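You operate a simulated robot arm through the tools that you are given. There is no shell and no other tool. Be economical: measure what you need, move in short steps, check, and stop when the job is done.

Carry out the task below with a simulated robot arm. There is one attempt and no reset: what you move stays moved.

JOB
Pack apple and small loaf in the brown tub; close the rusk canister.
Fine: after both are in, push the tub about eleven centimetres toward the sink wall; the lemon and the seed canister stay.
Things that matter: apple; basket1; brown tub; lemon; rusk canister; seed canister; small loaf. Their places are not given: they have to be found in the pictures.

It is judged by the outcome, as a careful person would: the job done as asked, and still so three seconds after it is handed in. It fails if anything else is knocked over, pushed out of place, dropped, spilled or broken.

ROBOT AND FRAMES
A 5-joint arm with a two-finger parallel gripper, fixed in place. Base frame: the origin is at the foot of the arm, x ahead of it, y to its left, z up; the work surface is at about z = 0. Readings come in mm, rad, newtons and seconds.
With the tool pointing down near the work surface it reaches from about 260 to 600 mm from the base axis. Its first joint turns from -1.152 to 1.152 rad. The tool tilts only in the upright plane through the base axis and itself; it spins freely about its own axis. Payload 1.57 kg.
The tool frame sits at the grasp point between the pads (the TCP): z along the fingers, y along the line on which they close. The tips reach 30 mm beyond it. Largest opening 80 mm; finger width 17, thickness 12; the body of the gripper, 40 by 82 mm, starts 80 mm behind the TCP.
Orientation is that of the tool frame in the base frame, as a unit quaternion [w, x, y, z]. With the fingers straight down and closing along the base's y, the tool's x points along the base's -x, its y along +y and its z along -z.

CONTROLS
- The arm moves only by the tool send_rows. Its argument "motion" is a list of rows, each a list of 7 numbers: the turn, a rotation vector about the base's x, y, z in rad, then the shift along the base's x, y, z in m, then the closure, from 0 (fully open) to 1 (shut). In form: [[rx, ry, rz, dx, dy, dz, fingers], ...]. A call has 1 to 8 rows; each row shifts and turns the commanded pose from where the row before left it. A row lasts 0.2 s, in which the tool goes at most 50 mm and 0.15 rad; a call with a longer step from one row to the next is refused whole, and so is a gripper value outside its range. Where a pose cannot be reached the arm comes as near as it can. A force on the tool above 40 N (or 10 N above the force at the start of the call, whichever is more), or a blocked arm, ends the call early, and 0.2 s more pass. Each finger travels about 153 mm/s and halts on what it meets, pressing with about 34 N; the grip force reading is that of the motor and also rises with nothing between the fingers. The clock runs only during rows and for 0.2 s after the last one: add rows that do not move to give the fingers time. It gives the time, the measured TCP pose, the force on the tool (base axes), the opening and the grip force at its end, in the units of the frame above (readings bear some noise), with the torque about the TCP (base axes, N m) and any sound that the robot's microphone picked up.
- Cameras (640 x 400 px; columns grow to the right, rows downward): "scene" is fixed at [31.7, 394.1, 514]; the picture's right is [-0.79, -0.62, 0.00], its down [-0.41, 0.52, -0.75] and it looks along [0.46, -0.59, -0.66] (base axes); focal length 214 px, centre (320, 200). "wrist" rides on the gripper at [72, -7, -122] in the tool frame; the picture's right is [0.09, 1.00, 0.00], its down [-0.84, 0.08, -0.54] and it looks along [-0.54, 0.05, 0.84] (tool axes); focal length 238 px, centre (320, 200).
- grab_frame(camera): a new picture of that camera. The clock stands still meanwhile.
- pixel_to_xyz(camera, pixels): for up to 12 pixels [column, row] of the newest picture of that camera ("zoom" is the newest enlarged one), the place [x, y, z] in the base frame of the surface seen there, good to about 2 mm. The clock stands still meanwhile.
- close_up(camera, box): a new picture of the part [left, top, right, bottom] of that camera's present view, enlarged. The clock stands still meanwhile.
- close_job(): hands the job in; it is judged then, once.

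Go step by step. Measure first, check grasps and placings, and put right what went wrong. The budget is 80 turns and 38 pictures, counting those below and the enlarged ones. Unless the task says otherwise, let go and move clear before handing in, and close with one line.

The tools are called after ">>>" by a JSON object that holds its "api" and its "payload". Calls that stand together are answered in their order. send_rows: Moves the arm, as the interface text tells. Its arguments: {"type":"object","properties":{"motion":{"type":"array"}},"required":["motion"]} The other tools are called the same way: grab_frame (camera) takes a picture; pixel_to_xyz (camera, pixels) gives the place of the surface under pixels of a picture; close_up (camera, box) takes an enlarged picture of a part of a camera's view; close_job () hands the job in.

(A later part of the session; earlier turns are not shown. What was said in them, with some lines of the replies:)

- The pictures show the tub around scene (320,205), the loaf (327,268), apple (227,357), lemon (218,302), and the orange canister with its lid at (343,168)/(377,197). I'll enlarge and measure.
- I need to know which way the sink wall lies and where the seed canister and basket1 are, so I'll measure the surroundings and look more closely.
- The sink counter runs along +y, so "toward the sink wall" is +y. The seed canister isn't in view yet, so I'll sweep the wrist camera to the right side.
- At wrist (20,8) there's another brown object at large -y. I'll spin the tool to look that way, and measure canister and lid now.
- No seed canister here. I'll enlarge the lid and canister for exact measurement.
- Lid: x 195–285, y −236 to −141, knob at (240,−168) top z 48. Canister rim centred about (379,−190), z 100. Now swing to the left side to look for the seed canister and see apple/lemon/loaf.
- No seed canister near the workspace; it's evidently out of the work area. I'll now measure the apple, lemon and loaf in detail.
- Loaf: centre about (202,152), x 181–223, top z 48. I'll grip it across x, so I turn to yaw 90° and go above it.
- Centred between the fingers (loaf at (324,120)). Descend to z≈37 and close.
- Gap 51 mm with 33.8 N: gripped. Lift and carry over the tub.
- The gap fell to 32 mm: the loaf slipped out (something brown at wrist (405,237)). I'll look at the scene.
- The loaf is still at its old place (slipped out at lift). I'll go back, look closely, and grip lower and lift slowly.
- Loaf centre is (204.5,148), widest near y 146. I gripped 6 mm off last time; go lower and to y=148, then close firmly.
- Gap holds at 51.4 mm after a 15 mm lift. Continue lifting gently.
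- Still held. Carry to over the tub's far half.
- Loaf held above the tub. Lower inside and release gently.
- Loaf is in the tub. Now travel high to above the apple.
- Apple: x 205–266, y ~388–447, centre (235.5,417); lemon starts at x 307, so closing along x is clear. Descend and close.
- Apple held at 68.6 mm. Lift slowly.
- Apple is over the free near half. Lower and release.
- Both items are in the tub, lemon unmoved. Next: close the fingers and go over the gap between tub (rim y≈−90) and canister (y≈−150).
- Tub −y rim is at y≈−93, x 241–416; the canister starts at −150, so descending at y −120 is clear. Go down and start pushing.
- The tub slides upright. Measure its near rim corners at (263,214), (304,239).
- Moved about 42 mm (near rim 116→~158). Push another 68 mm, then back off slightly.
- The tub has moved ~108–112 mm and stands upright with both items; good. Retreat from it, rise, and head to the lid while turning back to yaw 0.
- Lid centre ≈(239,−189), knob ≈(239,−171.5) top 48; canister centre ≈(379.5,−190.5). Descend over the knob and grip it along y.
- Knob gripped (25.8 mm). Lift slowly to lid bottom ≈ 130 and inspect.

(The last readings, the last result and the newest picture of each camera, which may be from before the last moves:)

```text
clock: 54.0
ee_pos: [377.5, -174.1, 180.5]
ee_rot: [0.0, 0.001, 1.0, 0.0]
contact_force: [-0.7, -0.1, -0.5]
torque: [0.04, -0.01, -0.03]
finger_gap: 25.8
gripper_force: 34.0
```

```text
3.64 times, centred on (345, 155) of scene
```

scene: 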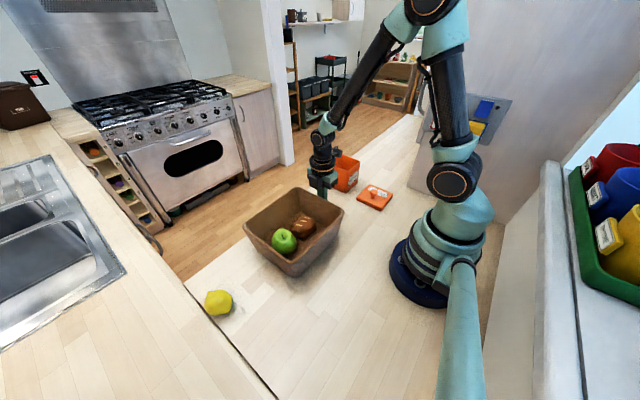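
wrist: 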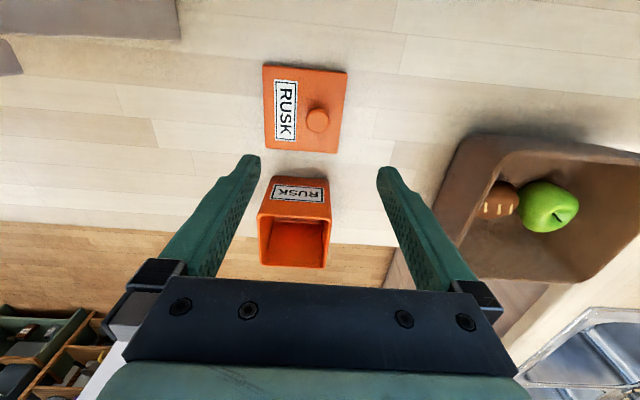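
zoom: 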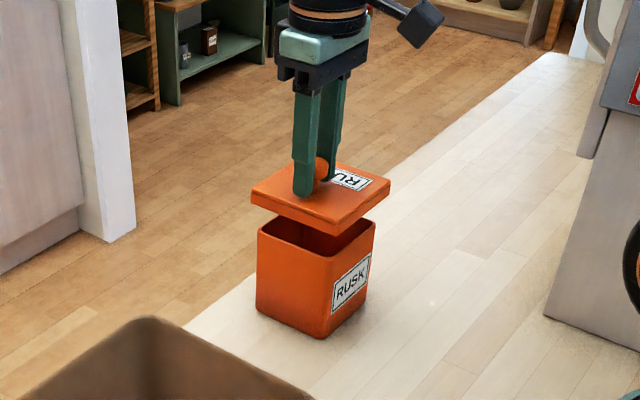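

The lid hangs level over the canister. Measure its edges before lowering.

>>> {"api": "close_up", "payload": {"camera": "wrist", "box": [220, 50, 420, 250]}}

>>> {"api": "pixel_to_xyz", "payload": {"camera": "zoom", "pixels": [[124, 75], [422, 100], [148, 326], [380, 93], [135, 200], [408, 200], [240, 84], [240, 330], [160, 324], [116, 74]]}}

```text
2.00 times, centred on (320, 150) of wrist
```

zoom: 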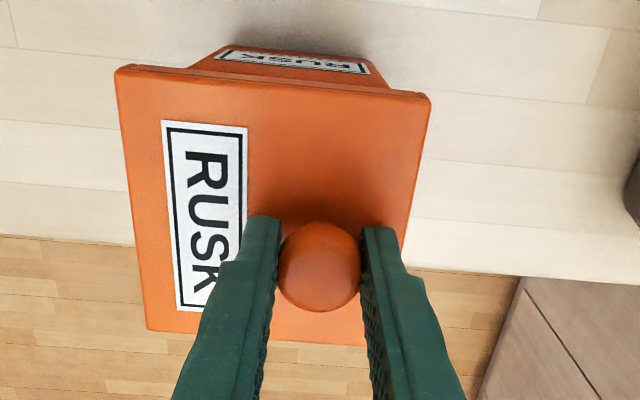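

```text
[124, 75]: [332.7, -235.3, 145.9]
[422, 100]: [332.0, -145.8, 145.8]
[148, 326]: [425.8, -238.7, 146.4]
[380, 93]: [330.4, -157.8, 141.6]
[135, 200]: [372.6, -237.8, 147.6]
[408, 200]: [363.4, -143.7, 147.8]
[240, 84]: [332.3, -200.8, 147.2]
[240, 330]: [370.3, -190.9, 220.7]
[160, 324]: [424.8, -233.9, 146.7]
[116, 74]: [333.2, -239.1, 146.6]
```

Lid centre (378.7,−191) versus canister (379.5,−190.5): aligned within 1 mm. Lower in steps and watch force.

>>> {"api": "send_rows", "payload": {"motion": [[0, 0, 0, 0.001, 0.0005, -0.008, 1], [0, 0, 0, 0, 0, -0.01, 1], [0, 0, 0, 0, 0, -0.006, 1], [0, 0, 0, 0, 0, -0.003, 1], [0, 0, 0, 0, 0, -0.002, 1], [0, 0, 0, 0, 0, 0, 1]]}}

>>> {"api": "send_rows", "payload": {"motion": [[0, 0, 0, 0, 0, -0.002, 1], [0, 0, 0, 0, 0, -0.002, 1], [0, 0, 0, 0, 0, -0.002, 1], [0, 0, 0, 0, 0, 0, 1]]}}

```text
clock: 55.4
ee_pos: [378.7, -172.0, 152.6]
ee_rot: [0.001, 0.002, 1.0, 0.0]
contact_force: [0.2, 0.0, 0.0]
torque: [0.0, 0.02, 0.02]
finger_gap: 26.2
gripper_force: 33.9
```

```text
clock: 56.4
ee_pos: [379.3, -173.3, 146.1]
ee_rot: [0.0, 0.0, 1.0, 0.0]
contact_force: [0.6, -0.3, 0.6]
torque: [-0.01, -0.01, 0.03]
finger_gap: 26.1
gripper_force: 33.9
```

TCP is at 146 with no force, so the lid's skirt is passing over the rim. Continue in small steps until it seats.

>>> {"api": "send_rows", "payload": {"motion": [[0, 0, 0, 0, 0, -0.002, 1], [0, 0, 0, 0, 0, -0.002, 1], [0, 0, 0, 0, 0, -0.002, 1], [0, 0, 0, 0, 0, 0, 1]]}}

>>> {"api": "send_rows", "payload": {"motion": [[0, 0, 0, 0, 0, -0.002, 1], [0, 0, 0, 0, 0, -0.001, 1], [0, 0, 0, 0, 0, 0, 1]]}}

```text
clock: 57.4
ee_pos: [378.9, -172.8, 140.3]
ee_rot: [0.0, 0.001, 1.0, 0.0]
contact_force: [-0.3, -0.2, -0.1]
torque: [0.02, -0.01, 0.01]
finger_gap: 25.8
gripper_force: 34.0
```

```text
clock: 58.2
ee_pos: [379.8, -173.6, 138.4]
ee_rot: [0.001, 0.0, 1.0, -0.001]
contact_force: [-8.7, 9.7, 30.4]
torque: [0.15, 0.09, 0.03]
finger_gap: 26.0
gripper_force: 34.1
heard: snap
```

A snap was heard at TCP z 138 with 30 N: the lid is seated. Relieve pressure, release, and rise.

>>> {"api": "send_rows", "payload": {"motion": [[0, 0, 0, 0, 0, 0.001, 1], [0, 0, 0, 0, 0, 0, 0.5], [0, 0, 0, 0, 0, 0, 0.3], [0, 0, 0, 0, 0, 0, 0.3], [0, 0, 0, 0, 0, 0.03, 0.3], [0, 0, 0, 0, 0, 0.04, 0.3], [0, 0, 0, -0.02, 0, 0.04, 0.3], [0, 0, 0, -0.04, 0, 0.02, 0.3]]}}

>>> {"api": "close_up", "payload": {"camera": "scene", "box": [290, 100, 400, 210]}}

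>>> {"api": "grab_frame", "payload": {"camera": "scene"}}

>>> {"api": "pixel_to_xyz", "payload": {"camera": "scene", "pixels": [[265, 245], [245, 228], [343, 210], [218, 300]]}}

```text
clock: 60.0
ee_pos: [319.3, -172.5, 268.7]
ee_rot: [0.0, 0.001, 1.0, 0.001]
contact_force: [0.0, 0.1, -0.3]
torque: [-0.02, 0.03, -0.03]
finger_gap: 56.0
gripper_force: 0.0
```

```text
3.64 times, centred on (345, 155) of scene
```

zoom: 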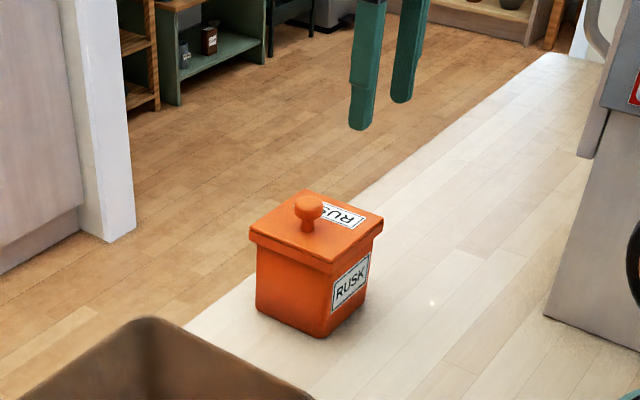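

```text
5 pictures are left
```

scene: 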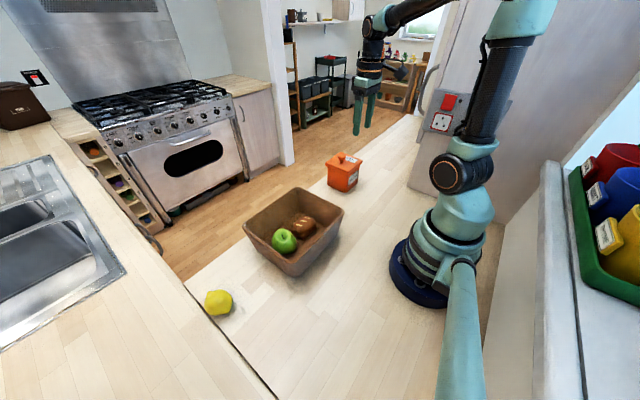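

```text
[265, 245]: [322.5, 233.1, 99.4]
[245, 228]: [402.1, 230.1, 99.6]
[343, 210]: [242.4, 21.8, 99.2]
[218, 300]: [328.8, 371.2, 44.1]
```

The canister is closed, the tub has been pushed about 11 cm toward the sink wall with apple and loaf inside, and the lemon is unmoved at (329,371). The arm is clear, so I'm handing in.

>>> {"api": "close_job", "payload": {}}

```text
The job is handed in.
```

The apple and small loaf are in the brown tub, and the tub has been pushed about 11 cm toward the sink wall (measured 106–112 mm). The rusk canister's lid is snapped shut. The lemon stayed where it was. I never saw the seed canister or basket1 in any picture, so I couldn't check them. The loaf slipped out of the fingers on the first lift and stayed in place, and the second grip held.
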